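You operate a simulated robot arm through the tools that you are given. There is no shell and no other tool.

You are at the controls of a simulated robot arm. One attempt, no reset.

Task
Pack the right grey bracket in the green crate, shut and latch the lid, and strap it tight.
Fine: both latches; the buckle goes in the yellow holder.
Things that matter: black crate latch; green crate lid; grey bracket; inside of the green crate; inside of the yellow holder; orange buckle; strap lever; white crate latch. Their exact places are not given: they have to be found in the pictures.

The check looks at the end state, three seconds after you hand in, the way a careful person would. Anything else that was tipped, shoved, dropped, spilled or broken makes it a failure. Lids that push on must go on centred and level and be pressed home; caps that screw on are set level and turned clockwise until they are tight.

Robot
A 7-joint arm with a two-finger gripper on a trunk, on a base that moves. Base frame: it is fixed to the floor where the robot stands at the start and does not move with it; the origin is under the middle of the robot, x ahead of it, y to its left, z up. Readings come in mm, degrees, newtons and seconds.
With the tool pointing down near the work surface it reaches from about 300 to 760 mm from the robot's upright axis, wherever it stands. Its first joint turns from -143.0 to 143.0 degrees. Places, roughly: black crate latch [-1600, -1800, 1000]; green crate lid [-1700, -2200, 1200]; grey bracket [-1250, -1750, 1000]; inside of the green crate [-1700, -2000, 900]; inside of the yellow holder [-1400, -2100, 900]; orange buckle [-2000, -2000, 1000]; strap lever [-2000, -1900, 1000]; white crate latch [-1800, -1800, 1000]. Payload 2.45 kg.
The tool frame sits at the grasp point between the pads (the TCP): z along the fingers, y along the line on which they close. The tips reach 26 mm beyond it. The gripper opens to 96 mm; its body begins 69 mm behind the TCP.
Orientation is that of the tool frame in the base frame, as a unit quaternion [x, y, z, w]. With the fingers straight down and closing along the base's y, the tool's x points along the base's -x, its y along +y and its z along -z.

Tools
- The arm moves only by the tool send_rows. Its argument "commands" is a list of rows, each a list of 2 entries, a list of its own where there are three numbers: the shift along the base's x, y, z in units of 500 mm (1.0 is 500 mm), then the turn, a rotation vector about the base's x, y, z in units of 120 degrees (1.0 is 120 degrees). In form: [[[dx, dy, dz], [rx, ry, rz]], ...]. A call has 1 to 20 rows; each row is the pose to reach, as a shift and turn from the pose commanded when the call began. "fingers" is the opening in per cent of the stroke, from 0 (shut) to 100 (fully open), set as the call begins (left out, the last holds). A call with a number of a shift or a turn outside -1 to 1 is refused whole. A row lasts 0.2 s, in which the tool goes at most 50 mm and 8.6 degrees; a call with a longer step from one row to the next is refused whole, and so is a gripper value outside its range. A pose out of reach is approached as far as the arm can. The call stops where the force on the tool passes 60 N (or 10 N more than at its start, if that is more) or the arm is blocked; 0.2 s more then pass. The fingers move at their own pace (about 50 mm/s each) and stop on an object; they squeeze with about 33 N. The grip force told is the motor's: it shows also when the fingers shut on nothing. Time passes only in rows, and 0.2 s behind the last, so rows that repeat a pose let the fingers close. It gives the time, the measured TCP pose, the force on the tool (base axes), the opening and the grip force at its end, in the units of the frame above (readings bear some noise), with the torque about the TCP (base axes, N m) and any sound that the robot's microphone picked up.
- Cameras (640 x 400 px; columns grow to the right, rows downward): "scene" is now at [39, 183, 1523.2]; the picture's right is [0.01, -1.00, 0.00], its down [-0.52, -0.01, -0.85] and it looks along [0.85, 0.01, -0.52] (base axes); focal length 251 px, centre (320, 200). "wrist" rides on the gripper at [82, 3, -98] in the tool frame; the picture's right is [-0.04, 1.00, 0.00], its down [-0.73, -0.03, -0.68] and it looks along [-0.68, -0.03, 0.73] (tool axes); focal length 256 px, centre (320, 200).
- get_image(camera): a new picture of that camera. The clock stands still meanwhile.
- lift_body(by): slides the trunk up (or, below 0, down) by that many mm; the arm and the scene camera ride with it, the base frame stays. It gives what a move gives, with no picture.
- drive_base(legs): drives the robot by 1 to 6 legs, each [ahead, turn to the left] in mm and degrees, along the robot's own axes; the way and the turn of a leg run together, so that a leg with both is an arc; at most 1500 mm and 180 degrees a leg. The arm and the cameras ride along, it lands a little off, and it stops where it bumps. It gives what a move gives.
- pan_tilt(pan, tilt): turns the head with the scene camera to pan (to the left, within 155 degrees either way) and tilt (down, from -29 to 69), counted from straight ahead of the robot. It gives what a move gives.
- locate(camera, pixels): for up to 12 pixels [column, row] of the newest picture of that camera ("zoom" is the newest enlarged one), the place [x, y, z] in the base frame of the surface seen there, good to about 3 mm. The clock stands still meanwhile.
- close_up(camera, box): a new picture of the part [left, top, right, bottom] of that camera's present view, enlarged. The clock stands still meanwhile.
- close_job(): hands the job in; it is judged then, once.

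Open the gripper and draw the arm clear of the work before you hand the job in, unless the task says otherwise.

The tools are called after "Request:" by a JSON object that holds its "api" and its "payload". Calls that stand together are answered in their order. send_rows: Moves the arm, as the interface text tells. Its arguments: {"type":"object","properties":{"commands":{"type":"array","items":{"type":"array"}},"fingers":{"type":"number"}},"required":["commands"]} The other tools are called the same way: lift_body (by) moves the trunk up or down; drive_base (legs) drives the base; pan_tilt (pan, tilt) turns the head that bears the scene camera; get_image (camera) takes a picture; locate (camera, pixels) gives the place of the surface under pixels of a picture; close_up (camera, box) takes an enlarged picture of a part of a camera's view; close_job () hands the job in.

At the start:

```text
time: 0.0
eef_pos: [512.1, 102.2, 1130.5]
tcp_rot: [0.0, 1.0, 0.0, 0.0]
force: [0.2, 0.2, -0.1]
ft_torque: [0.04, -0.02, -0.02]
width: 96.2
finger_force: 0.1
trunk travel left (down, up): [-550.0, 90.0]
robot x, y, heading: [-0.7, 1.0, 0.1]
head pan, tilt (commanded): [0.9, 31.3]
```

scene: 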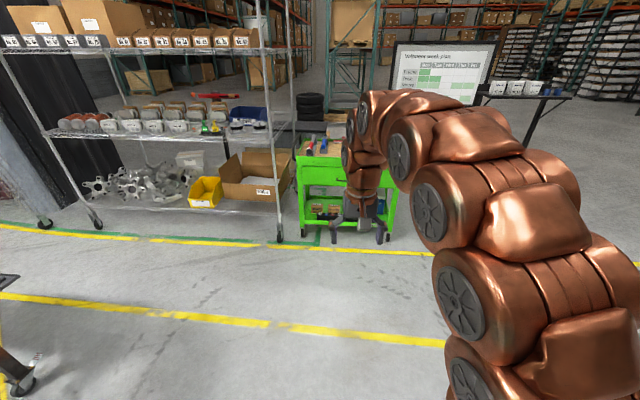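
wrist: 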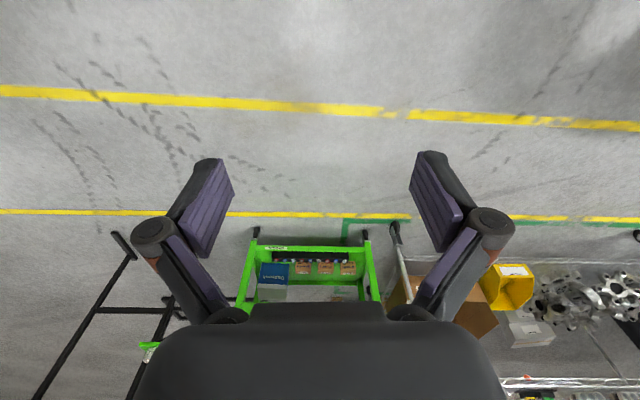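

The work is behind the robot to the right, so I turn the head that way first (bearing about -128 degrees).

Request:
{"api": "pan_tilt", "payload": {"pan": -128, "tilt": 15}}

Request:
{"api": "get_image", "payload": {"camera": "scene"}}

```text
time: 2.1
eef_pos: [510.7, 103.4, 1130.4]
tcp_rot: [0.0, 1.0, 0.0, 0.0]
force: [0.5, 0.8, 0.8]
ft_torque: [0.01, 0.01, 0.01]
width: 96.1
finger_force: 0.1
trunk travel left (down, up): [-550.0, 90.0]
robot x, y, heading: [-2.2, 4.3, 0.0]
head pan, tilt (commanded): [-128.0, 15.0]
```

```text
taken
```

scene: 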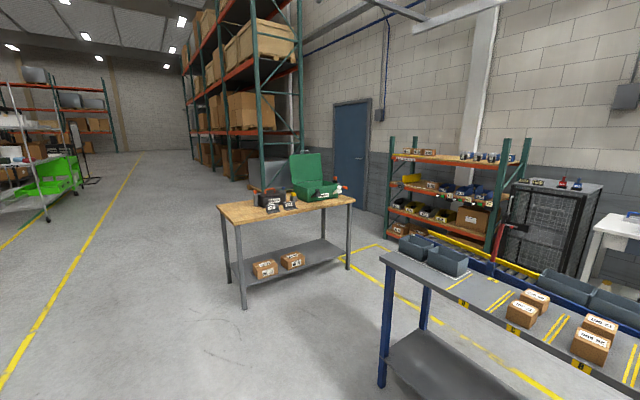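

The table with the green crate is at about (290,200). I enlarge that part to understand it.

Request:
{"api": "close_up", "payload": {"camera": "scene", "box": [210, 140, 370, 240]}}

Request:
{"api": "locate", "payload": {"camera": "scene", "pixels": [[219, 207], [353, 201], [243, 308], [270, 205], [290, 203], [316, 195], [306, 165], [338, 188], [250, 196], [388, 250], [300, 300], [200, 300]]}}

```text
4.00 times, centred on (290, 190) of scene
```

zoom: 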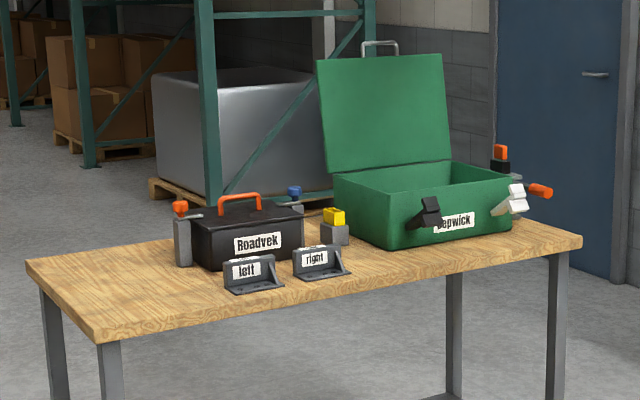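

```text
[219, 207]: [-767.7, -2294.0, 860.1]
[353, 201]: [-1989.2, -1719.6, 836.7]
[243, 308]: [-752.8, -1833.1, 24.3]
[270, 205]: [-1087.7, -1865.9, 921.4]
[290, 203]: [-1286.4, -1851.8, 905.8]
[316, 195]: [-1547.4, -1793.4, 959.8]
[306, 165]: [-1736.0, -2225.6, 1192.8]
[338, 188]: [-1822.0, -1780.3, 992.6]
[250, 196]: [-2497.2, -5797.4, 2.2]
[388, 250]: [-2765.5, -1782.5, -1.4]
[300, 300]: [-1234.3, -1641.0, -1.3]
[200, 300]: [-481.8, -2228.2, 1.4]
```

The crate sits on a table (top near z=860), its front facing +y. I check the blue bench nearby so I can plan a driving path.

Request:
{"api": "pan_tilt", "payload": {"pan": -145, "tilt": 30}}

Request:
{"api": "get_image", "payload": {"camera": "scene"}}

```text
time: 2.9
eef_pos: [511.6, 103.3, 1130.8]
tcp_rot: [0.0, 1.0, -0.001, 0.0]
force: [0.0, -0.4, -0.6]
ft_torque: [0.03, 0.02, 0.04]
width: 96.1
finger_force: 0.0
trunk travel left (down, up): [-550.0, 90.0]
robot x, y, heading: [-1.5, 2.5, 0.1]
head pan, tilt (commanded): [-145.0, 30.0]
```

```text
taken
```

scene: 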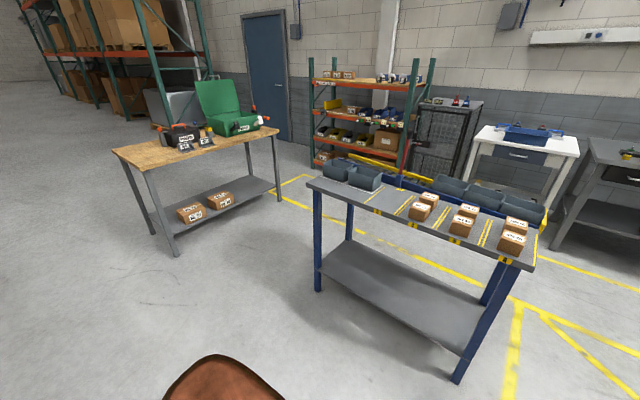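

I locate the corners of both tables and the legs to know the free floor.

Request:
{"api": "locate", "payload": {"camera": "scene", "pixels": [[312, 182], [316, 200], [318, 290], [458, 380], [525, 268], [350, 238], [277, 131], [280, 200], [175, 254], [114, 150], [138, 172], [240, 300]]}}

```text
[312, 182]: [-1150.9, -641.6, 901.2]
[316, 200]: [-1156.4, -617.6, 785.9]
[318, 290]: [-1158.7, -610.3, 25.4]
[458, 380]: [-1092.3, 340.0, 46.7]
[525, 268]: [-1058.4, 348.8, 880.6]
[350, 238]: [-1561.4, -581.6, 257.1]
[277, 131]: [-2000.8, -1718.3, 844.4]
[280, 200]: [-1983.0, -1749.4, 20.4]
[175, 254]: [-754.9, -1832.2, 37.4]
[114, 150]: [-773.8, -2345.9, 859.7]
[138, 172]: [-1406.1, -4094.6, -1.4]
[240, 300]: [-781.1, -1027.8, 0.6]
```

The blue table's end is at y≈-640 and the work table's front edge runs from (-750,-1810) to (-2000,-1718), so there is about a 1.1 m aisle. I raise the trunk and drive first leg into the aisle.

Request:
{"api": "lift_body", "payload": {"by": 85}}

Request:
{"api": "drive_base", "payload": {"legs": [[0, -120], [1250, 0]]}}

```text
time: 4.1
eef_pos: [511.3, 102.0, 1214.0]
tcp_rot: [0.0, 1.0, 0.0, 0.0]
force: [-0.3, 0.3, -0.6]
ft_torque: [0.01, 0.04, 0.0]
width: 95.9
finger_force: 0.1
trunk travel left (down, up): [-635.0, 5.0]
robot x, y, heading: [2.8, -2.5, 0.2]
head pan, tilt (commanded): [-145.0, 30.0]
```

```text
time: 15.4
eef_pos: [-750.5, -1590.8, 1215.6]
tcp_rot: [0.859, 0.512, -0.001, 0.002]
force: [0.1, -0.1, 0.8]
ft_torque: [-0.03, -0.01, -0.03]
width: 95.9
finger_force: 0.1
trunk travel left (down, up): [-635.0, 5.0]
robot x, y, heading: [-599.2, -1091.8, -118.2]
head pan, tilt (commanded): [-145.0, 30.0]
```

The robot is at (-599,-1092), heading -118. I go on along the aisle and then turn to face the table.

Request:
{"api": "drive_base", "payload": {"legs": [[0, -52], [1000, 0], [0, 80]]}}

Request:
{"api": "pan_tilt", "payload": {"pan": 0, "tilt": 40}}

Request:
{"api": "get_image", "payload": {"camera": "scene"}}

Request:
{"api": "get_image", "payload": {"camera": "wrist"}}

```text
time: 26.4
eef_pos: [-1542.6, -1795.1, 1215.2]
tcp_rot: [0.721, 0.693, 0.001, 0.0]
force: [0.2, -0.3, -0.1]
ft_torque: [-0.01, -0.04, 0.01]
width: 96.0
finger_force: 0.2
trunk travel left (down, up): [-635.0, 5.0]
robot x, y, heading: [-1624.3, -1282.2, -91.9]
head pan, tilt (commanded): [-145.0, 30.0]
```

```text
time: 28.7
eef_pos: [-1542.0, -1793.9, 1214.9]
tcp_rot: [0.721, 0.693, 0.0, 0.0]
force: [0.1, 0.0, 0.2]
ft_torque: [0.0, 0.03, -0.01]
width: 95.9
finger_force: 0.0
trunk travel left (down, up): [-635.0, 5.0]
robot x, y, heading: [-1623.2, -1280.7, -92.4]
head pan, tilt (commanded): [0.0, 40.0]
```

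```text
taken
```

scene: 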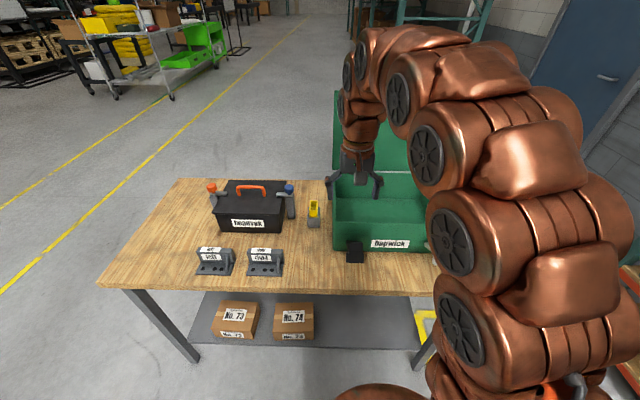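

```text
taken
```

wrist: 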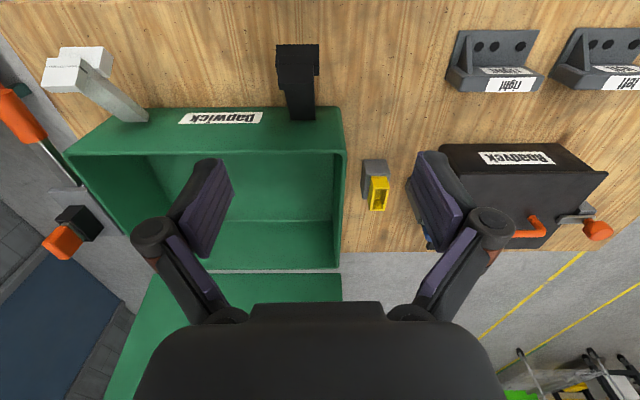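

The robot stands well in front. I enlarge the wrist view of the latches and the strap on the crate's -x side.

Request:
{"api": "close_up", "payload": {"camera": "wrist", "box": [0, 30, 160, 130]}}

Request:
{"api": "close_up", "payload": {"camera": "wrist", "box": [0, 170, 160, 270]}}

Request:
{"api": "close_up", "payload": {"camera": "wrist", "box": [240, 30, 400, 130]}}

Request:
{"api": "close_up", "payload": {"camera": "wrist", "box": [330, 130, 490, 230]}}

Request:
{"api": "close_up", "payload": {"camera": "wrist", "box": [420, 10, 640, 150]}}

```text
4.00 times, centred on (80, 80) of wrist
```

zoom: 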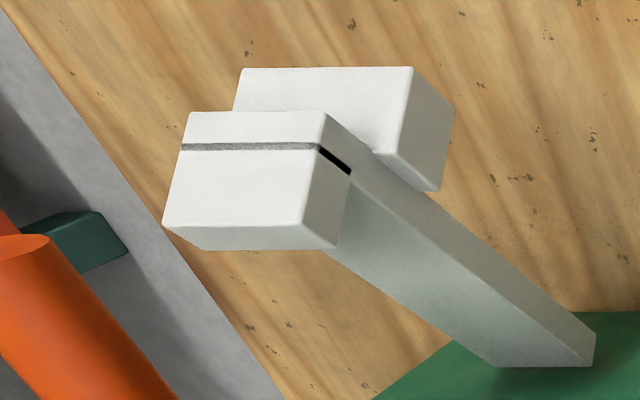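

```text
4.00 times, centred on (80, 220) of wrist
```

zoom: 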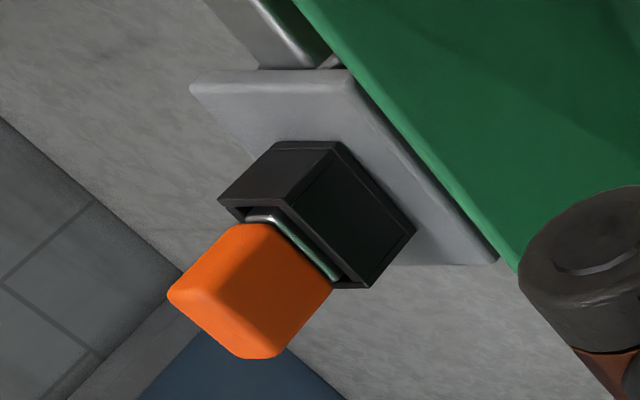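

```text
4.00 times, centred on (320, 80) of wrist
```

zoom: 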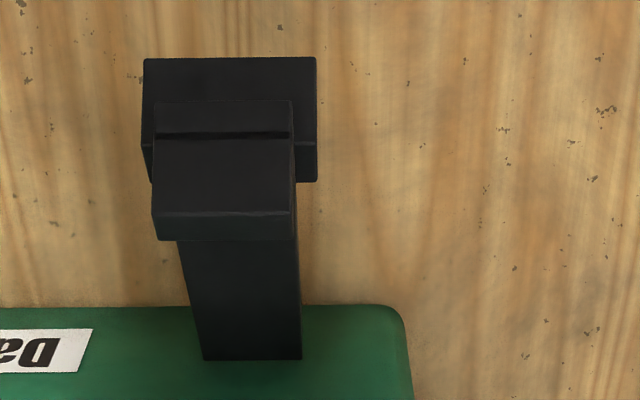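

```text
4.00 times, centred on (410, 180) of wrist
```

zoom: 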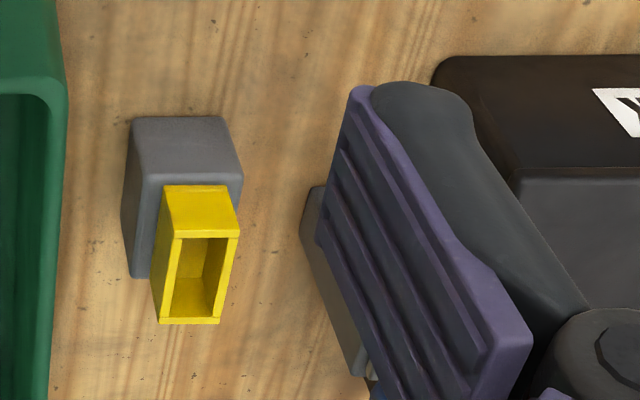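

```text
2.86 times, centred on (530, 80) of wrist
```

zoom: 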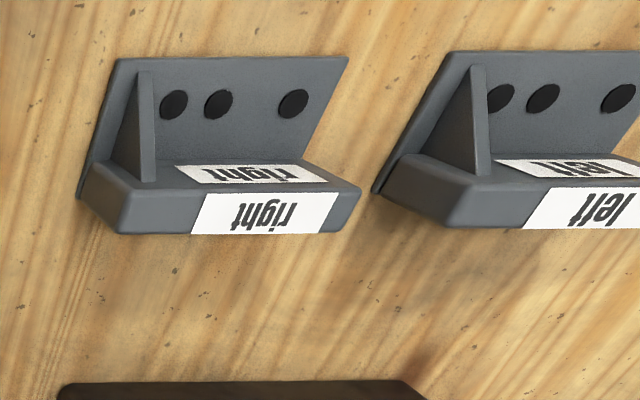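

I move the arm to the robot's left (+x) over the brackets so that the scene camera sees the crate's strap side, and the wrist camera sees the brackets.

Request:
{"api": "send_rows", "payload": {"commands": [[[0.08, 0.02, 0], [0, 0, 0]], [[0.16, 0.04, 0], [0, 0, 0]], [[0.24, 0.06, 0], [0, 0, 0]], [[0.32, 0.08, 0], [0, 0, 0]], [[0.4, 0.1, 0], [0, 0, 0]], [[0.48, 0.12, 0], [0, 0, 0]], [[0.54, 0.14, 0], [0, 0, 0]]], "fingers": 100}}

Request:
{"api": "pan_tilt", "payload": {"pan": -15, "tilt": 40}}

Request:
{"api": "get_image", "payload": {"camera": "scene"}}

Request:
{"api": "get_image", "payload": {"camera": "wrist"}}

```text
time: 30.3
eef_pos: [-1271.0, -1725.2, 1215.4]
tcp_rot: [0.721, 0.693, 0.0, 0.0]
force: [0.4, 0.0, 0.3]
ft_torque: [-0.02, -0.02, 0.01]
width: 95.8
finger_force: 0.0
trunk travel left (down, up): [-635.0, 5.0]
robot x, y, heading: [-1622.8, -1278.3, -92.0]
head pan, tilt (commanded): [0.0, 40.0]
```

```text
time: 31.0
eef_pos: [-1272.5, -1724.8, 1215.5]
tcp_rot: [0.72, 0.693, 0.0, 0.001]
force: [-0.9, 0.0, -0.6]
ft_torque: [0.0, -0.01, 0.05]
width: 95.9
finger_force: 0.0
trunk travel left (down, up): [-635.0, 5.0]
robot x, y, heading: [-1626.9, -1278.0, -92.0]
head pan, tilt (commanded): [-15.0, 40.0]
```

```text
taken
```

scene: 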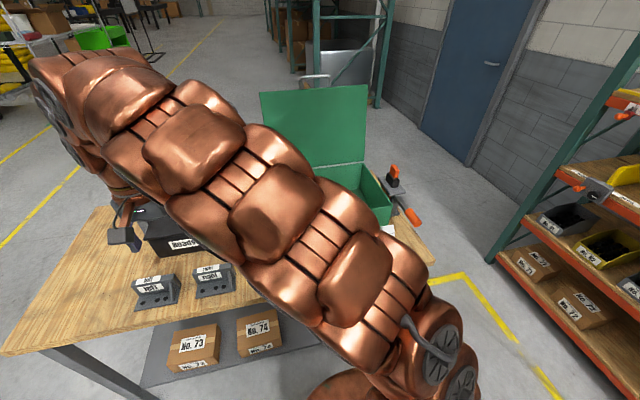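

```text
taken
```

wrist: 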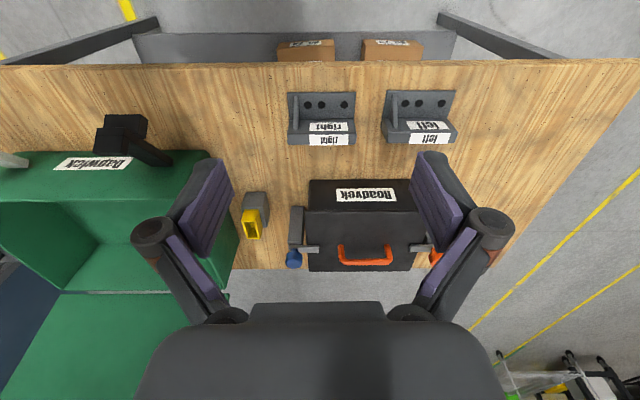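

I zoom into the strap region at (395,195) in the scene view and the bracket region in the wrist view, and locate bracket points.

Request:
{"api": "close_up", "payload": {"camera": "scene", "box": [340, 145, 460, 245]}}

Request:
{"api": "close_up", "payload": {"camera": "wrist", "box": [260, 70, 480, 170]}}

Request:
{"api": "locate", "payload": {"camera": "wrist", "pixels": [[290, 94], [354, 92], [291, 122], [355, 122], [290, 144], [355, 144], [345, 99], [300, 130], [310, 180], [408, 180], [320, 80], [330, 165]]}}

```text
4.00 times, centred on (400, 195) of scene
```

zoom: 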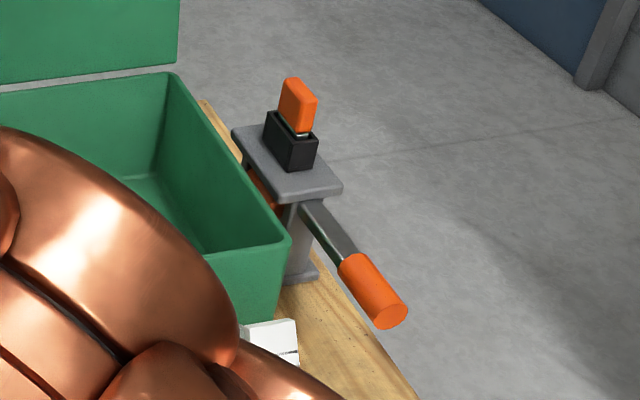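

```text
2.91 times, centred on (370, 120) of wrist
```

zoom: 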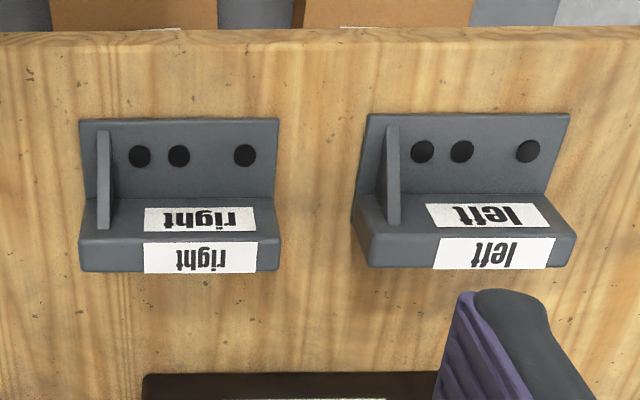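

```text
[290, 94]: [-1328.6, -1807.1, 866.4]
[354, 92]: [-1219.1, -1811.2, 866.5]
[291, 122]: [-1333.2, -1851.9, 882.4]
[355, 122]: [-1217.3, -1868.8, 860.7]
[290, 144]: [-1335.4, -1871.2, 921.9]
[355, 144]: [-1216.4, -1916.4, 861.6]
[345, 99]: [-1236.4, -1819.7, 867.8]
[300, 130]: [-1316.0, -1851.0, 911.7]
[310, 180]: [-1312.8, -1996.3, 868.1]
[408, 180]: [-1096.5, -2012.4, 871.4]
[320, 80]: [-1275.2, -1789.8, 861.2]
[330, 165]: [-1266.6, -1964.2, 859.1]
```

The bracket is an L: flat flange on the table (z≈867), upright plate behind it to z≈920. I take a tighter close-up to get its exact edges.

Request:
{"api": "close_up", "payload": {"camera": "wrist", "box": [270, 80, 382, 150]}}

```text
5.71 times, centred on (326, 115) of wrist
```

zoom: 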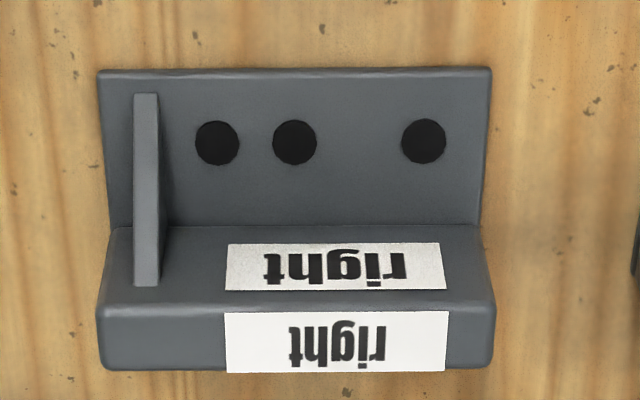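

Request:
{"api": "locate", "payload": {"camera": "zoom", "pixels": [[102, 76], [486, 74], [116, 218], [470, 218], [110, 300], [486, 295], [110, 362], [484, 362], [300, 300], [300, 325], [300, 360], [147, 270]]}}

```text
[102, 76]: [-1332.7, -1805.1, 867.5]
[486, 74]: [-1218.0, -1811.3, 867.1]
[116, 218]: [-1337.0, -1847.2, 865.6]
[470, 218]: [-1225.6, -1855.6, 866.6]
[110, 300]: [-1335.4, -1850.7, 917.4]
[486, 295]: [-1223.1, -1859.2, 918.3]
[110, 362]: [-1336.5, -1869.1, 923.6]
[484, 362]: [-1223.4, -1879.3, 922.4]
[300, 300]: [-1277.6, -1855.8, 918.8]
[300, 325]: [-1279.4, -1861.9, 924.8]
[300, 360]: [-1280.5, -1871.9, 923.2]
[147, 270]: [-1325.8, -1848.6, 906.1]
```

The upright plate is centred at about (-1280,-1864), 20 mm thick, turned -4.5 degrees. I turn the tool by +87.8 degrees so that the fingers close across it, moving above it.

Request:
{"api": "send_rows", "payload": {"commands": [[[0, -0.025, -0.02], [0, 0, 0.0665]], [[0, -0.05, -0.04], [0, 0, 0.133]], [[0, -0.075, -0.06], [0, 0, 0.1995]], [[-0.004, -0.1, -0.08], [0, 0, 0.266]], [[-0.008, -0.125, -0.1], [0, 0, 0.3325]], [[-0.012, -0.15, -0.12], [0, 0, 0.399]], [[-0.016, -0.175, -0.14], [0, 0, 0.4655]], [[-0.016, -0.2, -0.16], [0, 0, 0.532]], [[-0.016, -0.225, -0.18], [0, 0, 0.5985]], [[-0.016, -0.25, -0.2], [0, 0, 0.665]], [[-0.016, -0.278, -0.22], [0, 0, 0.7317]], [[-0.016, -0.278, -0.26], [0, 0, 0.7317]]], "fingers": 75}}

Request:
{"api": "get_image", "payload": {"camera": "wrist"}}

```text
time: 33.6
eef_pos: [-1280.5, -1864.9, 1085.7]
tcp_rot: [0.037, 0.999, 0.0, 0.001]
force: [-0.1, -0.5, 0.3]
ft_torque: [0.02, 0.0, 0.04]
width: 71.8
finger_force: 0.0
trunk travel left (down, up): [-635.0, 5.0]
robot x, y, heading: [-1624.3, -1279.4, -91.9]
head pan, tilt (commanded): [-15.0, 40.0]
```

```text
taken
```

wrist: 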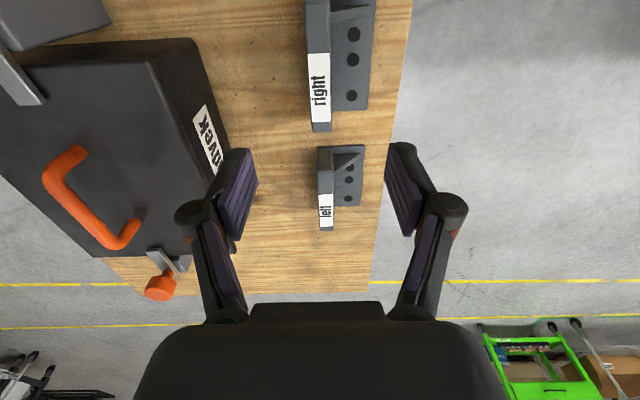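

The plate lies at column 318 between the fingers (the point under the TCP is at about (320,78)), so it is centred. I go down to z=902.

Request:
{"api": "send_rows", "payload": {"commands": [[[0, 0, -0.09], [0, 0, 0]], [[0, 0, -0.18], [0, 0, 0]], [[0, 0, -0.26], [0, 0, 0]], [[0, 0, -0.32], [0, 0, 0]], [[0, 0, -0.35], [0, 0, 0]], [[0, 0, -0.368], [0, 0, 0]]]}}

Request:
{"api": "get_image", "payload": {"camera": "wrist"}}

```text
time: 35.0
eef_pos: [-1280.9, -1865.2, 901.2]
tcp_rot: [0.038, 0.999, 0.0, 0.0]
force: [0.1, -0.5, -0.6]
ft_torque: [-0.01, 0.01, 0.02]
width: 72.1
finger_force: 0.1
trunk travel left (down, up): [-635.0, 5.0]
robot x, y, heading: [-1623.4, -1279.4, -92.1]
head pan, tilt (commanded): [-15.0, 40.0]
```

```text
taken
```

wrist: 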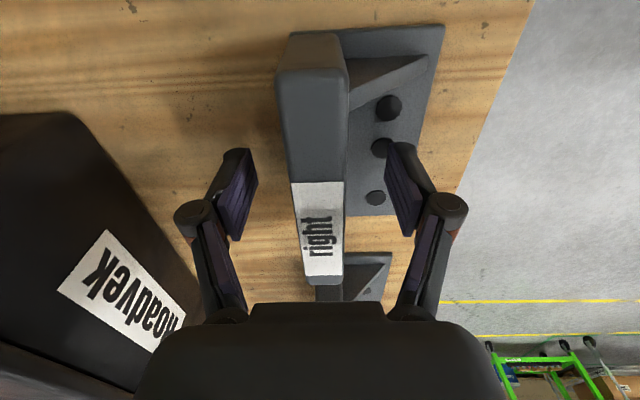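

The plate is straddled by the pads at rows 150–240. I close the fingers.

Request:
{"api": "send_rows", "payload": {"commands": [[[0, 0, 0], [0, 0, 0]], [[0, 0, 0], [0, 0, 0]], [[0, 0, 0], [0, 0, 0]], [[0, 0, 0], [0, 0, 0]], [[0, 0, 0], [0, 0, 0]], [[0, 0, 0], [0, 0, 0]]], "fingers": 0}}

```text
time: 36.4
eef_pos: [-1280.3, -1864.2, 901.6]
tcp_rot: [0.039, 0.999, 0.0, 0.0]
force: [0.0, 0.3, 1.1]
ft_torque: [0.02, -0.05, 0.09]
width: 22.9
finger_force: 32.9
trunk travel left (down, up): [-635.0, 5.0]
robot x, y, heading: [-1627.4, -1280.6, -92.3]
head pan, tilt (commanded): [-15.0, 40.0]
```

The fingers hold the plate (22.9 mm, 32.9 N). I lift slowly, straight up to about z=1130, well over the crate's rim.

Request:
{"api": "send_rows", "payload": {"commands": [[[0, 0, 0.02], [0, 0, 0]], [[0, 0, 0.06], [0, 0, 0]], [[0, 0, 0.12], [0, 0, 0]], [[0, 0, 0.2], [0, 0, 0]], [[0, 0, 0.28], [0, 0, 0]], [[0, 0, 0.36], [0, 0, 0]], [[0, 0, 0.44], [0, 0, 0]], [[0, 0, 0.5], [0, 0, 0]]]}}

Request:
{"api": "get_image", "payload": {"camera": "wrist"}}

Request:
{"api": "get_image", "payload": {"camera": "scene"}}

```text
time: 38.2
eef_pos: [-1279.8, -1865.9, 1149.9]
tcp_rot: [0.038, 0.999, 0.0, -0.001]
force: [-0.3, 0.6, -5.4]
ft_torque: [-0.04, 0.01, 0.0]
width: 22.7
finger_force: 33.1
trunk travel left (down, up): [-635.0, 5.0]
robot x, y, heading: [-1622.1, -1279.3, -92.3]
head pan, tilt (commanded): [-15.0, 40.0]
```

```text
taken
```

wrist: 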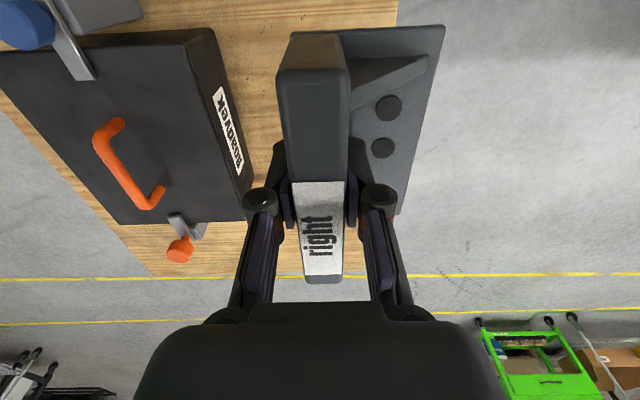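

```text
taken
```

scene: 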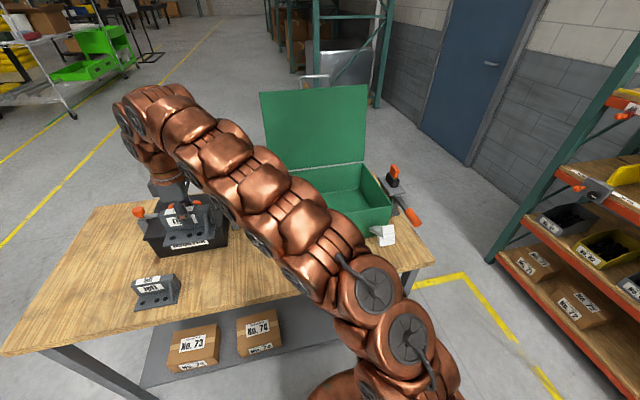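

The bracket (about 0.55 kg) is held. I locate crate points in the scene view: the rim's right corners (390,207), (363,165), the floor inside, and the lid.

Request:
{"api": "close_up", "payload": {"camera": "scene", "box": [250, 70, 442, 250]}}

Request:
{"api": "locate", "payload": {"camera": "scene", "pixels": [[389, 208], [363, 165], [345, 195], [355, 183], [330, 185], [310, 172], [262, 95], [365, 88], [315, 130], [388, 236], [395, 205], [411, 216]]}}

```text
2.22 times, centred on (346, 160) of scene
```

zoom: 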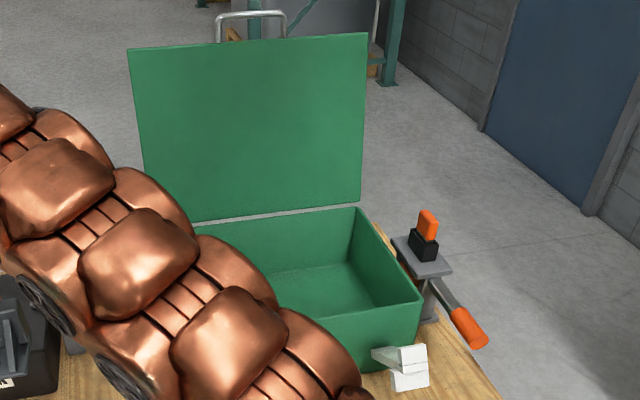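

```text
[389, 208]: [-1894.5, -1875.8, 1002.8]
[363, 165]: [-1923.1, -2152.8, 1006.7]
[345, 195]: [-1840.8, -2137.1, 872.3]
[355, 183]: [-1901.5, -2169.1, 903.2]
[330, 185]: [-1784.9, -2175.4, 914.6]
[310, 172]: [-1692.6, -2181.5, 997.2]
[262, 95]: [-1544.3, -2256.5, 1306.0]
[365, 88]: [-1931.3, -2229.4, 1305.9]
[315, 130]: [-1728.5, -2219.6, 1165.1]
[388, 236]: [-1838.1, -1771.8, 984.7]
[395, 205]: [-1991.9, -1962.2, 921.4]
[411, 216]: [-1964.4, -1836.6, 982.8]
```

The crate's rim is at z≈1005, floor z≈872, spanning about y -1870..-2180 and x to -1910. Its far end is near the reach limit, so I look down to see how close the base may come to the table.

Request:
{"api": "pan_tilt", "payload": {"pan": -25, "tilt": 69}}

Request:
{"api": "get_image", "payload": {"camera": "scene"}}

```text
time: 39.2
eef_pos: [-1280.7, -1865.9, 1148.8]
tcp_rot: [0.039, 0.999, 0.0, -0.001]
force: [-0.5, -0.1, -4.1]
ft_torque: [-0.04, 0.0, 0.03]
width: 22.7
finger_force: 32.7
trunk travel left (down, up): [-635.0, 5.0]
robot x, y, heading: [-1628.8, -1282.0, -92.2]
head pan, tilt (commanded): [-25.0, 68.8]
```

```text
taken
```

scene: 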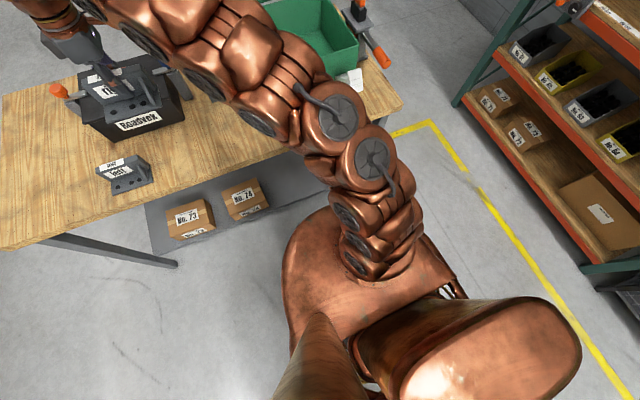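

I locate the base's front edge, the table's front edge and the shelf edge to know the gap.

Request:
{"api": "locate", "payload": {"camera": "scene", "pixels": [[286, 262], [300, 230], [330, 212], [435, 240], [452, 275], [290, 330], [250, 155], [400, 108], [310, 208], [250, 215], [360, 275], [350, 188]]}}

```text
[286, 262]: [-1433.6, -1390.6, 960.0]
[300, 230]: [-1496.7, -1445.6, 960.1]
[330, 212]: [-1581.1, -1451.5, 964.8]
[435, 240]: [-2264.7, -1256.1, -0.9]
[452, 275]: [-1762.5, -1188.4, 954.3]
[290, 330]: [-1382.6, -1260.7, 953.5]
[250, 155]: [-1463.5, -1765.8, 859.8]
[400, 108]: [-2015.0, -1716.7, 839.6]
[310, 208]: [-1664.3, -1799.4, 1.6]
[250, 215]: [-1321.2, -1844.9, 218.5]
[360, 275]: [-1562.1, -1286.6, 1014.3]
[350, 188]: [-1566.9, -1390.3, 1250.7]
```

The trunk's front is about 300 mm from the table edge, so there is room for about 100 mm more. First I bring the bracket over the crate's front part at (-1715,-1900), staying high.

Request:
{"api": "send_rows", "payload": {"commands": [[[-0.087, -0.007, 0], [0, 0, 0]], [[-0.174, -0.014, 0], [0, 0, 0]], [[-0.261, -0.021, 0], [0, 0, 0]], [[-0.348, -0.028, 0], [0, 0, 0]], [[-0.435, -0.035, 0], [0, 0, 0]], [[-0.522, -0.042, 0], [0, 0, 0]], [[-0.609, -0.049, 0], [0, 0, 0]], [[-0.696, -0.056, 0], [0, 0, 0]], [[-0.783, -0.063, 0], [0, 0, 0]], [[-0.87, -0.07, 0], [0, 0, 0]]]}}

Request:
{"api": "drive_base", "payload": {"legs": [[80, 0]]}}

Request:
{"api": "get_image", "payload": {"camera": "wrist"}}

Request:
{"api": "get_image", "payload": {"camera": "scene"}}

```text
time: 41.4
eef_pos: [-1715.8, -1897.9, 1151.3]
tcp_rot: [0.039, 0.999, -0.001, 0.0]
force: [0.1, -0.7, -3.6]
ft_torque: [0.0, 0.01, -0.04]
width: 22.7
finger_force: 33.1
trunk travel left (down, up): [-635.0, 5.0]
robot x, y, heading: [-1626.1, -1283.8, -92.3]
head pan, tilt (commanded): [-25.0, 68.8]
```

```text
time: 42.4
eef_pos: [-1715.8, -1978.9, 1151.5]
tcp_rot: [0.038, 0.999, 0.001, 0.0]
force: [-1.0, 1.2, -4.4]
ft_torque: [0.03, 0.0, -0.02]
width: 22.6
finger_force: 32.9
trunk travel left (down, up): [-635.0, 5.0]
robot x, y, heading: [-1628.6, -1358.0, -92.0]
head pan, tilt (commanded): [-25.0, 68.8]
```

```text
taken
```

wrist: 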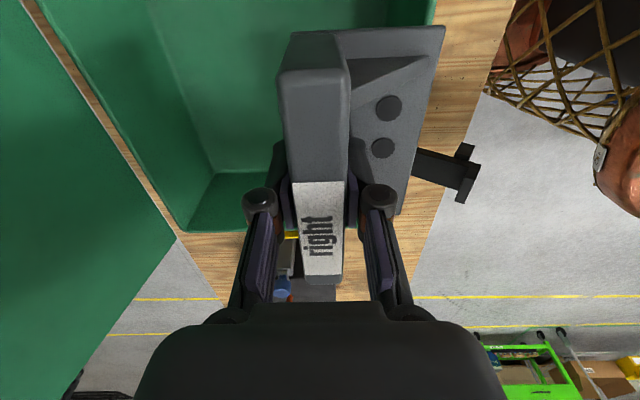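

```text
taken
```

scene: 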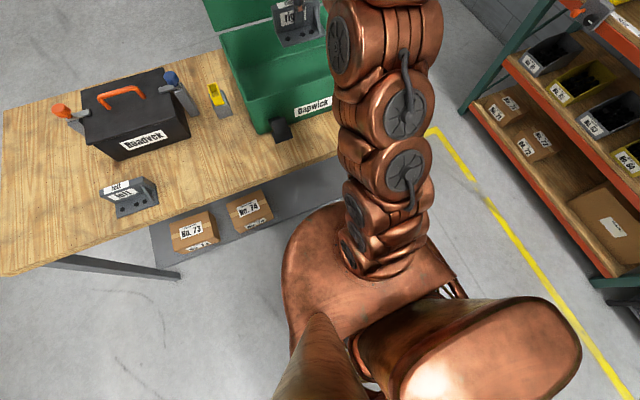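

I locate the crate's interior in this wrist view to choose the set-down spot.

Request:
{"api": "locate", "payload": {"camera": "wrist", "pixels": [[180, 232], [215, 175], [230, 150], [250, 60], [180, 120], [110, 60], [200, 30], [205, 195], [445, 165], [468, 150], [420, 20], [390, 10]]}}

Request:
{"api": "close_up", "payload": {"camera": "scene", "box": [190, 0, 350, 150]}}

```text
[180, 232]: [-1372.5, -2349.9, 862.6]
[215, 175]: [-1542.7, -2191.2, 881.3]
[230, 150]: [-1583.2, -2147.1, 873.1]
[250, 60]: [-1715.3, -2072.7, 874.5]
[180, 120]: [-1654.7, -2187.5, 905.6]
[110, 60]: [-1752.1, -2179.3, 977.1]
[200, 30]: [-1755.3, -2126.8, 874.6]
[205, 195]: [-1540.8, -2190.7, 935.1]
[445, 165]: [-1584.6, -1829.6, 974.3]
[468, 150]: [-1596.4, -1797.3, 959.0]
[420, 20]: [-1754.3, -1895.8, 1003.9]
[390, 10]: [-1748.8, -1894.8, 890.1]
```

```text
2.67 times, centred on (270, 75) of scene
```

zoom: 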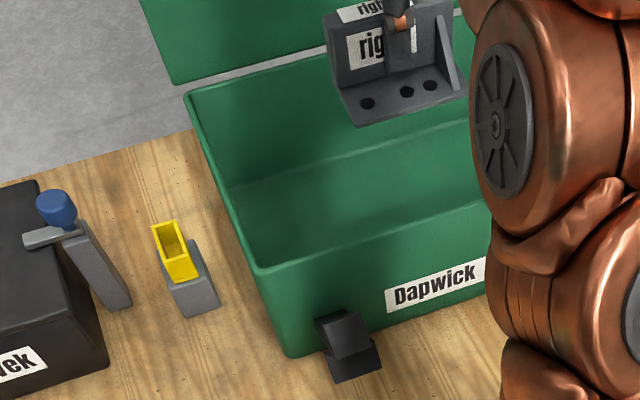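

Interior spans about x -1540..-1890, y -1895..-2185, floor z≈874. I lower the bracket at (-1715,-2010) to just above the floor (TCP 918).

Request:
{"api": "send_rows", "payload": {"commands": [[[0, -0.062, 0], [0, 0, 0]], [[0, -0.062, -0.09], [0, 0, 0]], [[0, -0.062, -0.18], [0, 0, 0]], [[0, -0.062, -0.27], [0, 0, 0]], [[0, -0.062, -0.35], [0, 0, 0]], [[0, -0.062, -0.41], [0, 0, 0]], [[0, -0.062, -0.45], [0, 0, 0]], [[0, -0.062, -0.467], [0, 0, 0]]]}}

Request:
{"api": "get_image", "payload": {"camera": "wrist"}}

```text
time: 44.2
eef_pos: [-1716.5, -2011.8, 916.2]
tcp_rot: [0.036, 0.999, 0.0, 0.001]
force: [0.3, 0.0, -3.8]
ft_torque: [-0.01, 0.02, -0.01]
width: 22.8
finger_force: 32.9
trunk travel left (down, up): [-635.0, 5.0]
robot x, y, heading: [-1624.2, -1361.5, -91.8]
head pan, tilt (commanded): [-25.0, 68.8]
```

```text
taken
```

wrist: 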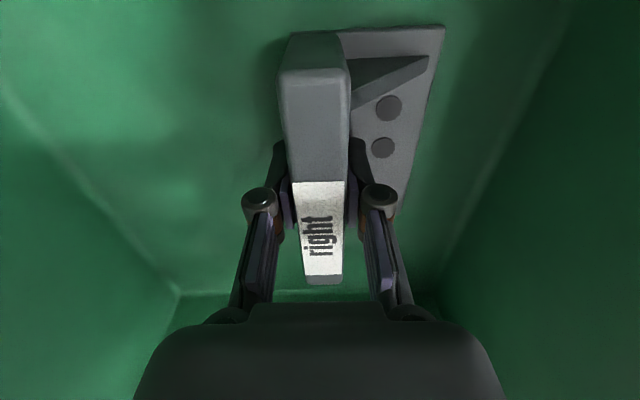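

I am just above the floor with the weight still hanging. I lower in 1 mm steps until the force shows contact.

Request:
{"api": "send_rows", "payload": {"commands": [[[0, 0, -0.002], [0, 0, 0]], [[0, 0, -0.004], [0, 0, 0]], [[0, 0, -0.006], [0, 0, 0]], [[0, 0, -0.006], [0, 0, 0]]]}}

```text
time: 45.2
eef_pos: [-1716.8, -2010.8, 913.5]
tcp_rot: [0.037, 0.999, 0.0, 0.0]
force: [0.2, -0.9, 1.1]
ft_torque: [0.27, 0.02, -0.02]
width: 22.9
finger_force: 32.7
trunk travel left (down, up): [-635.0, 5.0]
robot x, y, heading: [-1629.4, -1358.4, -92.1]
head pan, tilt (commanded): [-25.0, 68.8]
```

Contact (force changed from -4 to +1 N). I open the fingers moderately and let it settle.

Request:
{"api": "send_rows", "payload": {"commands": [[[0, 0, -0.001], [0, 0, 0]], [[0, 0, -0.001], [0, 0, 0]], [[0, 0, -0.001], [0, 0, 0]], [[0, 0, -0.001], [0, 0, 0]]], "fingers": 55}}

Request:
{"api": "get_image", "payload": {"camera": "wrist"}}

```text
time: 46.2
eef_pos: [-1716.5, -2009.3, 912.6]
tcp_rot: [0.038, 0.999, 0.0, -0.001]
force: [0.4, 1.2, 0.1]
ft_torque: [-0.05, 0.01, 0.02]
width: 53.1
finger_force: 0.0
trunk travel left (down, up): [-635.0, 5.0]
robot x, y, heading: [-1626.4, -1361.3, -92.1]
head pan, tilt (commanded): [-25.0, 68.8]
```

```text
taken
```

wrist: 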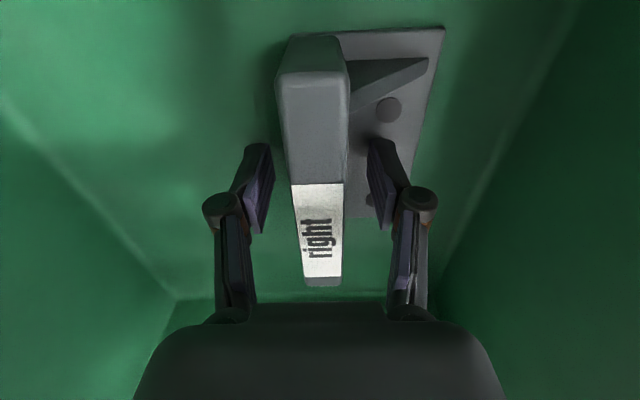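

The bracket stands upright on the crate floor with the fingers off it. I draw straight up to about z=1210.

Request:
{"api": "send_rows", "payload": {"commands": [[[0, 0, 0.04], [0, 0, 0]], [[0, 0, 0.1], [0, 0, 0]], [[0, 0, 0.19], [0, 0, 0]], [[0, 0, 0.28], [0, 0, 0]], [[0, 0, 0.37], [0, 0, 0]], [[0, 0, 0.46], [0, 0, 0]], [[0, 0, 0.55], [0, 0, 0]], [[0, 0, 0.62], [0, 0, 0]]]}}

Request:
{"api": "get_image", "payload": {"camera": "wrist"}}

Request:
{"api": "pan_tilt", "payload": {"pan": 0, "tilt": 25}}

Request:
{"api": "get_image", "payload": {"camera": "scene"}}

```text
time: 48.0
eef_pos: [-1716.1, -2009.1, 1226.1]
tcp_rot: [0.038, 0.999, 0.001, 0.0]
force: [0.1, -0.7, -0.6]
ft_torque: [0.03, 0.03, -0.01]
width: 52.8
finger_force: 0.1
trunk travel left (down, up): [-635.0, 5.0]
robot x, y, heading: [-1626.0, -1359.0, -92.2]
head pan, tilt (commanded): [-25.0, 68.8]
```

```text
taken
```

wrist: 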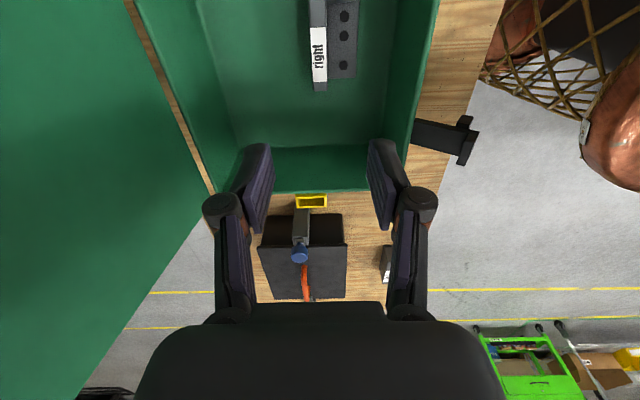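

```text
time: 49.1
eef_pos: [-1714.7, -2008.9, 1224.1]
tcp_rot: [0.038, 0.999, 0.0, 0.0]
force: [1.1, -0.3, 0.2]
ft_torque: [0.0, -0.01, -0.04]
width: 52.8
finger_force: 0.1
trunk travel left (down, up): [-635.0, 5.0]
robot x, y, heading: [-1627.1, -1363.0, -92.1]
head pan, tilt (commanded): [0.0, 25.0]
```

```text
taken
```

scene: 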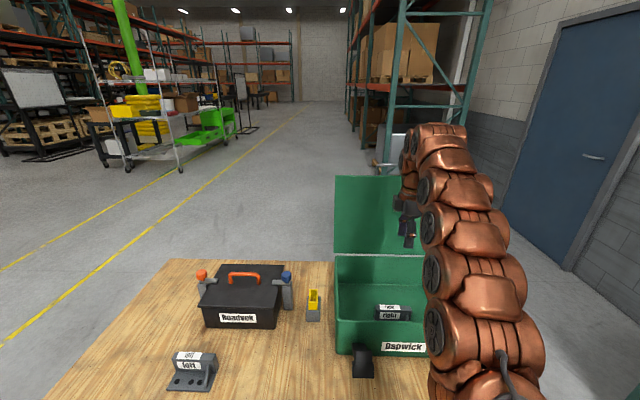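

The bracket is in the crate, upright. Now the lid: I zoom on the lid's top edge and the silver handle near (380,165).

Request:
{"api": "close_up", "payload": {"camera": "scene", "box": [325, 120, 437, 190]}}

Request:
{"api": "locate", "payload": {"camera": "scene", "pixels": [[337, 178], [370, 178], [395, 178], [336, 250], [390, 250], [376, 166], [386, 162], [337, 256], [336, 285], [345, 330]]}}

```text
5.71 times, centred on (381, 155) of scene
```

zoom: 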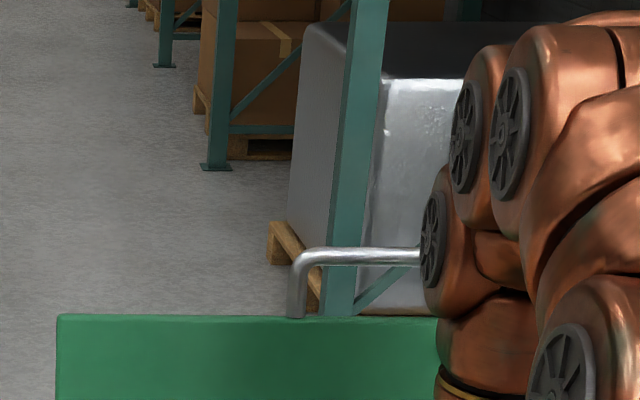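

```text
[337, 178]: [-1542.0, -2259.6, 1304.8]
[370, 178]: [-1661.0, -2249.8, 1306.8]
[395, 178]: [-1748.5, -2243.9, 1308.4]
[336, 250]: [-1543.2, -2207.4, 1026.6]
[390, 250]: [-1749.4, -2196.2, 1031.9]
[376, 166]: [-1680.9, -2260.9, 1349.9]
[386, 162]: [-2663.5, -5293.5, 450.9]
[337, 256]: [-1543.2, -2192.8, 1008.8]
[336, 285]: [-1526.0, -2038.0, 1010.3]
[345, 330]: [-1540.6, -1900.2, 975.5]
```

The lid leans back about 11 degrees, with a U-handle on top (left post at (-1681,-2261,1350)). The arm hides its rest, so I move the arm aside to +x to see the entire handle and the latches.

Request:
{"api": "send_rows", "payload": {"commands": [[[0.08, 0.06, 0], [0, 0, 0]], [[0.16, 0.12, 0], [0, 0, 0]], [[0.24, 0.18, 0], [0, 0, 0]], [[0.32, 0.24, 0], [0, 0, 0]], [[0.4, 0.3, 0], [0, 0, 0]], [[0.48, 0.36, 0], [0, 0, 0]], [[0.56, 0.42, 0], [0, 0, 0]], [[0.64, 0.44, 0], [0, 0, 0]], [[0.72, 0.44, 0], [0, 0, 0]]]}}

Request:
{"api": "pan_tilt", "payload": {"pan": -12, "tilt": 25}}

Request:
{"api": "get_image", "payload": {"camera": "scene"}}

```text
time: 51.1
eef_pos: [-1356.1, -1789.2, 1226.2]
tcp_rot: [0.037, 0.999, 0.001, 0.001]
force: [-0.4, 0.2, 0.0]
ft_torque: [0.0, -0.02, 0.01]
width: 52.5
finger_force: 0.0
trunk travel left (down, up): [-635.0, 5.0]
robot x, y, heading: [-1628.6, -1359.5, -91.8]
head pan, tilt (commanded): [0.0, 25.0]
```

```text
time: 51.9
eef_pos: [-1356.8, -1789.8, 1224.2]
tcp_rot: [0.038, 0.999, 0.0, 0.001]
force: [-0.1, -0.5, -0.3]
ft_torque: [-0.03, 0.03, -0.01]
width: 53.0
finger_force: 0.1
trunk travel left (down, up): [-635.0, 5.0]
robot x, y, heading: [-1631.7, -1359.2, -92.0]
head pan, tilt (commanded): [-12.0, 25.0]
```

```text
taken
```

scene: 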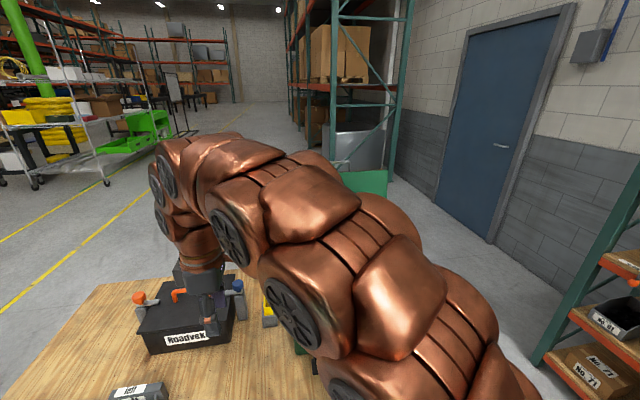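

The arm blocks the view from this side, since the camera sits left of the arm. I move the arm to the robot's right instead, staying at z≈1225.

Request:
{"api": "send_rows", "payload": {"commands": [[[-0.09, 0.0, 0], [0, 0, 0]], [[-0.18, 0.0, 0], [0, 0, 0]], [[-0.27, 0.0, 0], [0, 0, 0]], [[-0.36, 0.0, 0], [0, 0, 0]], [[-0.45, 0.0, 0], [0, 0, 0]], [[-0.54, 0.0, 0], [0, 0, 0]], [[-0.63, 0.01, 0], [0, 0, 0]], [[-0.72, 0.03, 0], [0, 0, 0]], [[-0.81, 0.06, 0], [0, 0, 0]], [[-0.9, 0.1, 0], [0, 0, 0]], [[-0.99, 0.14, 0], [0, 0, 0]]]}}

Request:
{"api": "send_rows", "payload": {"commands": [[[-0.06, 0.05, 0], [0, 0, 0]], [[-0.12, 0.1, 0], [0, 0, 0]]]}}

Request:
{"api": "get_image", "payload": {"camera": "scene"}}

Request:
{"api": "get_image", "payload": {"camera": "wrist"}}

```text
time: 54.3
eef_pos: [-1850.8, -1721.1, 1223.3]
tcp_rot: [0.036, 0.999, 0.001, 0.0]
force: [-0.7, 0.6, -0.1]
ft_torque: [0.01, 0.01, 0.01]
width: 53.0
finger_force: 0.0
trunk travel left (down, up): [-635.0, 5.0]
robot x, y, heading: [-1625.7, -1360.2, -92.1]
head pan, tilt (commanded): [-12.0, 25.0]
```

```text
time: 54.9
eef_pos: [-1912.9, -1670.7, 1223.4]
tcp_rot: [0.037, 0.999, -0.002, 0.0]
force: [0.8, -0.6, -0.3]
ft_torque: [0.03, 0.04, -0.02]
width: 53.1
finger_force: 0.1
trunk travel left (down, up): [-635.0, 5.0]
robot x, y, heading: [-1625.1, -1359.6, -92.1]
head pan, tilt (commanded): [-12.0, 25.0]
```

```text
taken
```

scene: 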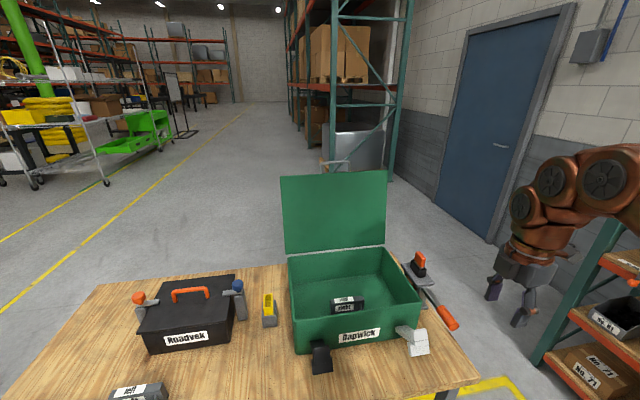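

```text
taken
```

wrist: 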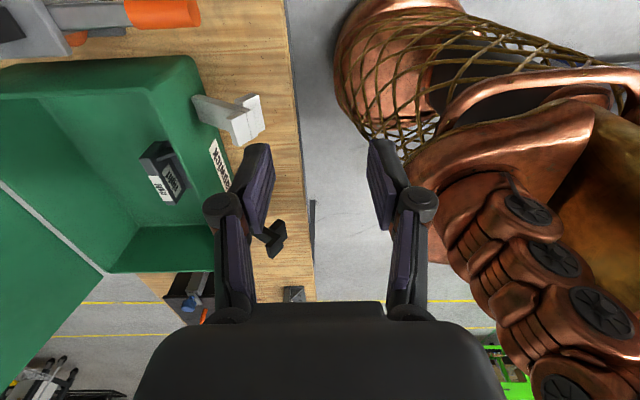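

Now the entire crate is visible. I zoom on it and on each part: lid handle, black latch (320,360), white latch (415,340), buckle (420,262) and lever (448,318).

Request:
{"api": "close_up", "payload": {"camera": "scene", "box": [272, 145, 400, 225]}}

Request:
{"api": "locate", "payload": {"camera": "zoom", "pixels": [[46, 180], [565, 140], [245, 105], [268, 86], [320, 85], [370, 80], [385, 100], [250, 140], [378, 135], [80, 380], [570, 350], [300, 250]]}}

Request:
{"api": "close_up", "payload": {"camera": "scene", "box": [280, 235, 472, 385]}}

```text
5.00 times, centred on (336, 185) of scene
```

zoom: 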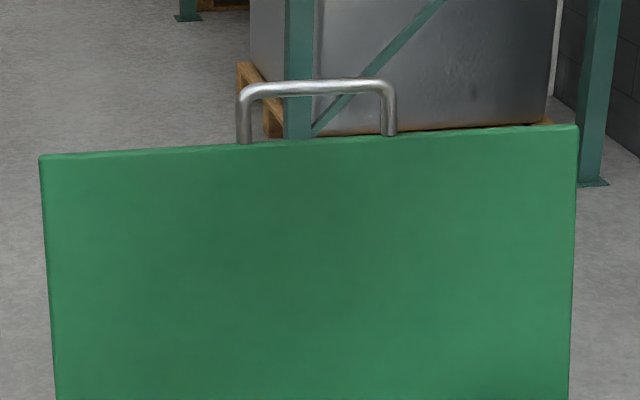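

```text
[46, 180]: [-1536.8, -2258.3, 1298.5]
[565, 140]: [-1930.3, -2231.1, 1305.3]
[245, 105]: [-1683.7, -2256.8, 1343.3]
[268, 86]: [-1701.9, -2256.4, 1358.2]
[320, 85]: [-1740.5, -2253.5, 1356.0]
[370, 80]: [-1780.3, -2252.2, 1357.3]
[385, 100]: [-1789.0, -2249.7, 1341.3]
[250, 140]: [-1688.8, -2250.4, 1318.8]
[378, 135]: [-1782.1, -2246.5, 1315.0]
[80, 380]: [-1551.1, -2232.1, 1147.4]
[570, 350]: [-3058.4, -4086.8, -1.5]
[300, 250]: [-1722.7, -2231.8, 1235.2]
```

```text
2.67 times, centred on (376, 310) of scene
```

zoom: 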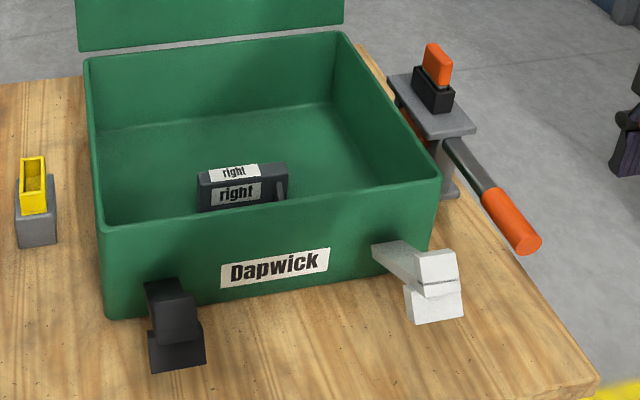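

I zoom more tightly on the two latches and locate their ends.

Request:
{"api": "close_up", "payload": {"camera": "scene", "box": [296, 325, 376, 375]}}

Request:
{"api": "locate", "payload": {"camera": "zoom", "pixels": [[300, 130], [200, 135], [130, 130], [170, 190], [260, 190], [150, 260], [240, 250], [140, 330], [280, 330], [210, 370], [300, 100], [210, 140]]}}

Request:
{"api": "close_up", "payload": {"camera": "scene", "box": [376, 310, 456, 360]}}

```text
8.00 times, centred on (336, 350) of scene
```

zoom: 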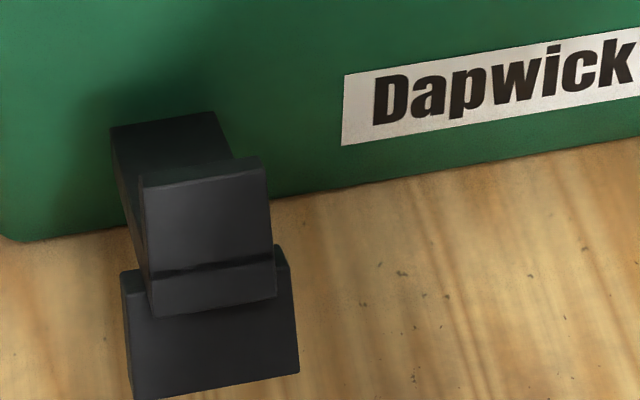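

```text
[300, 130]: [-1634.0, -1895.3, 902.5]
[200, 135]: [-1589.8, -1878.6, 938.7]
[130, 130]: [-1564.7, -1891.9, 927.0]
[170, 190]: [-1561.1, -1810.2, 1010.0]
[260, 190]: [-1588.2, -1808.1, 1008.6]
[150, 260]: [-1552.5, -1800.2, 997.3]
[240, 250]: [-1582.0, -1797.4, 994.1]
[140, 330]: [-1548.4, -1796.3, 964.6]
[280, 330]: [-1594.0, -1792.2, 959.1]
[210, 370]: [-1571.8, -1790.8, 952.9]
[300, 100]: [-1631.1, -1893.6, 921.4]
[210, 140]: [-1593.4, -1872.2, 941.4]
```

```text
8.00 times, centred on (416, 335) of scene
```

zoom: 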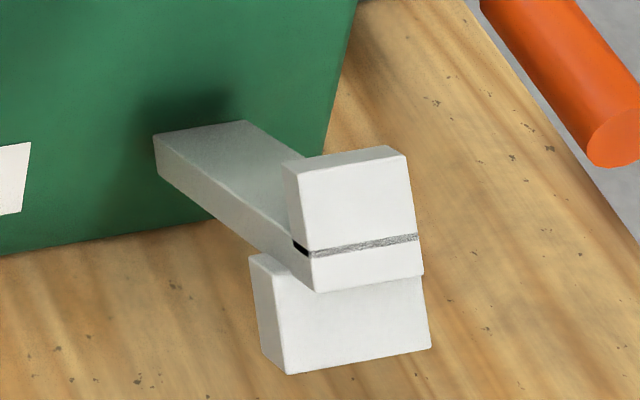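

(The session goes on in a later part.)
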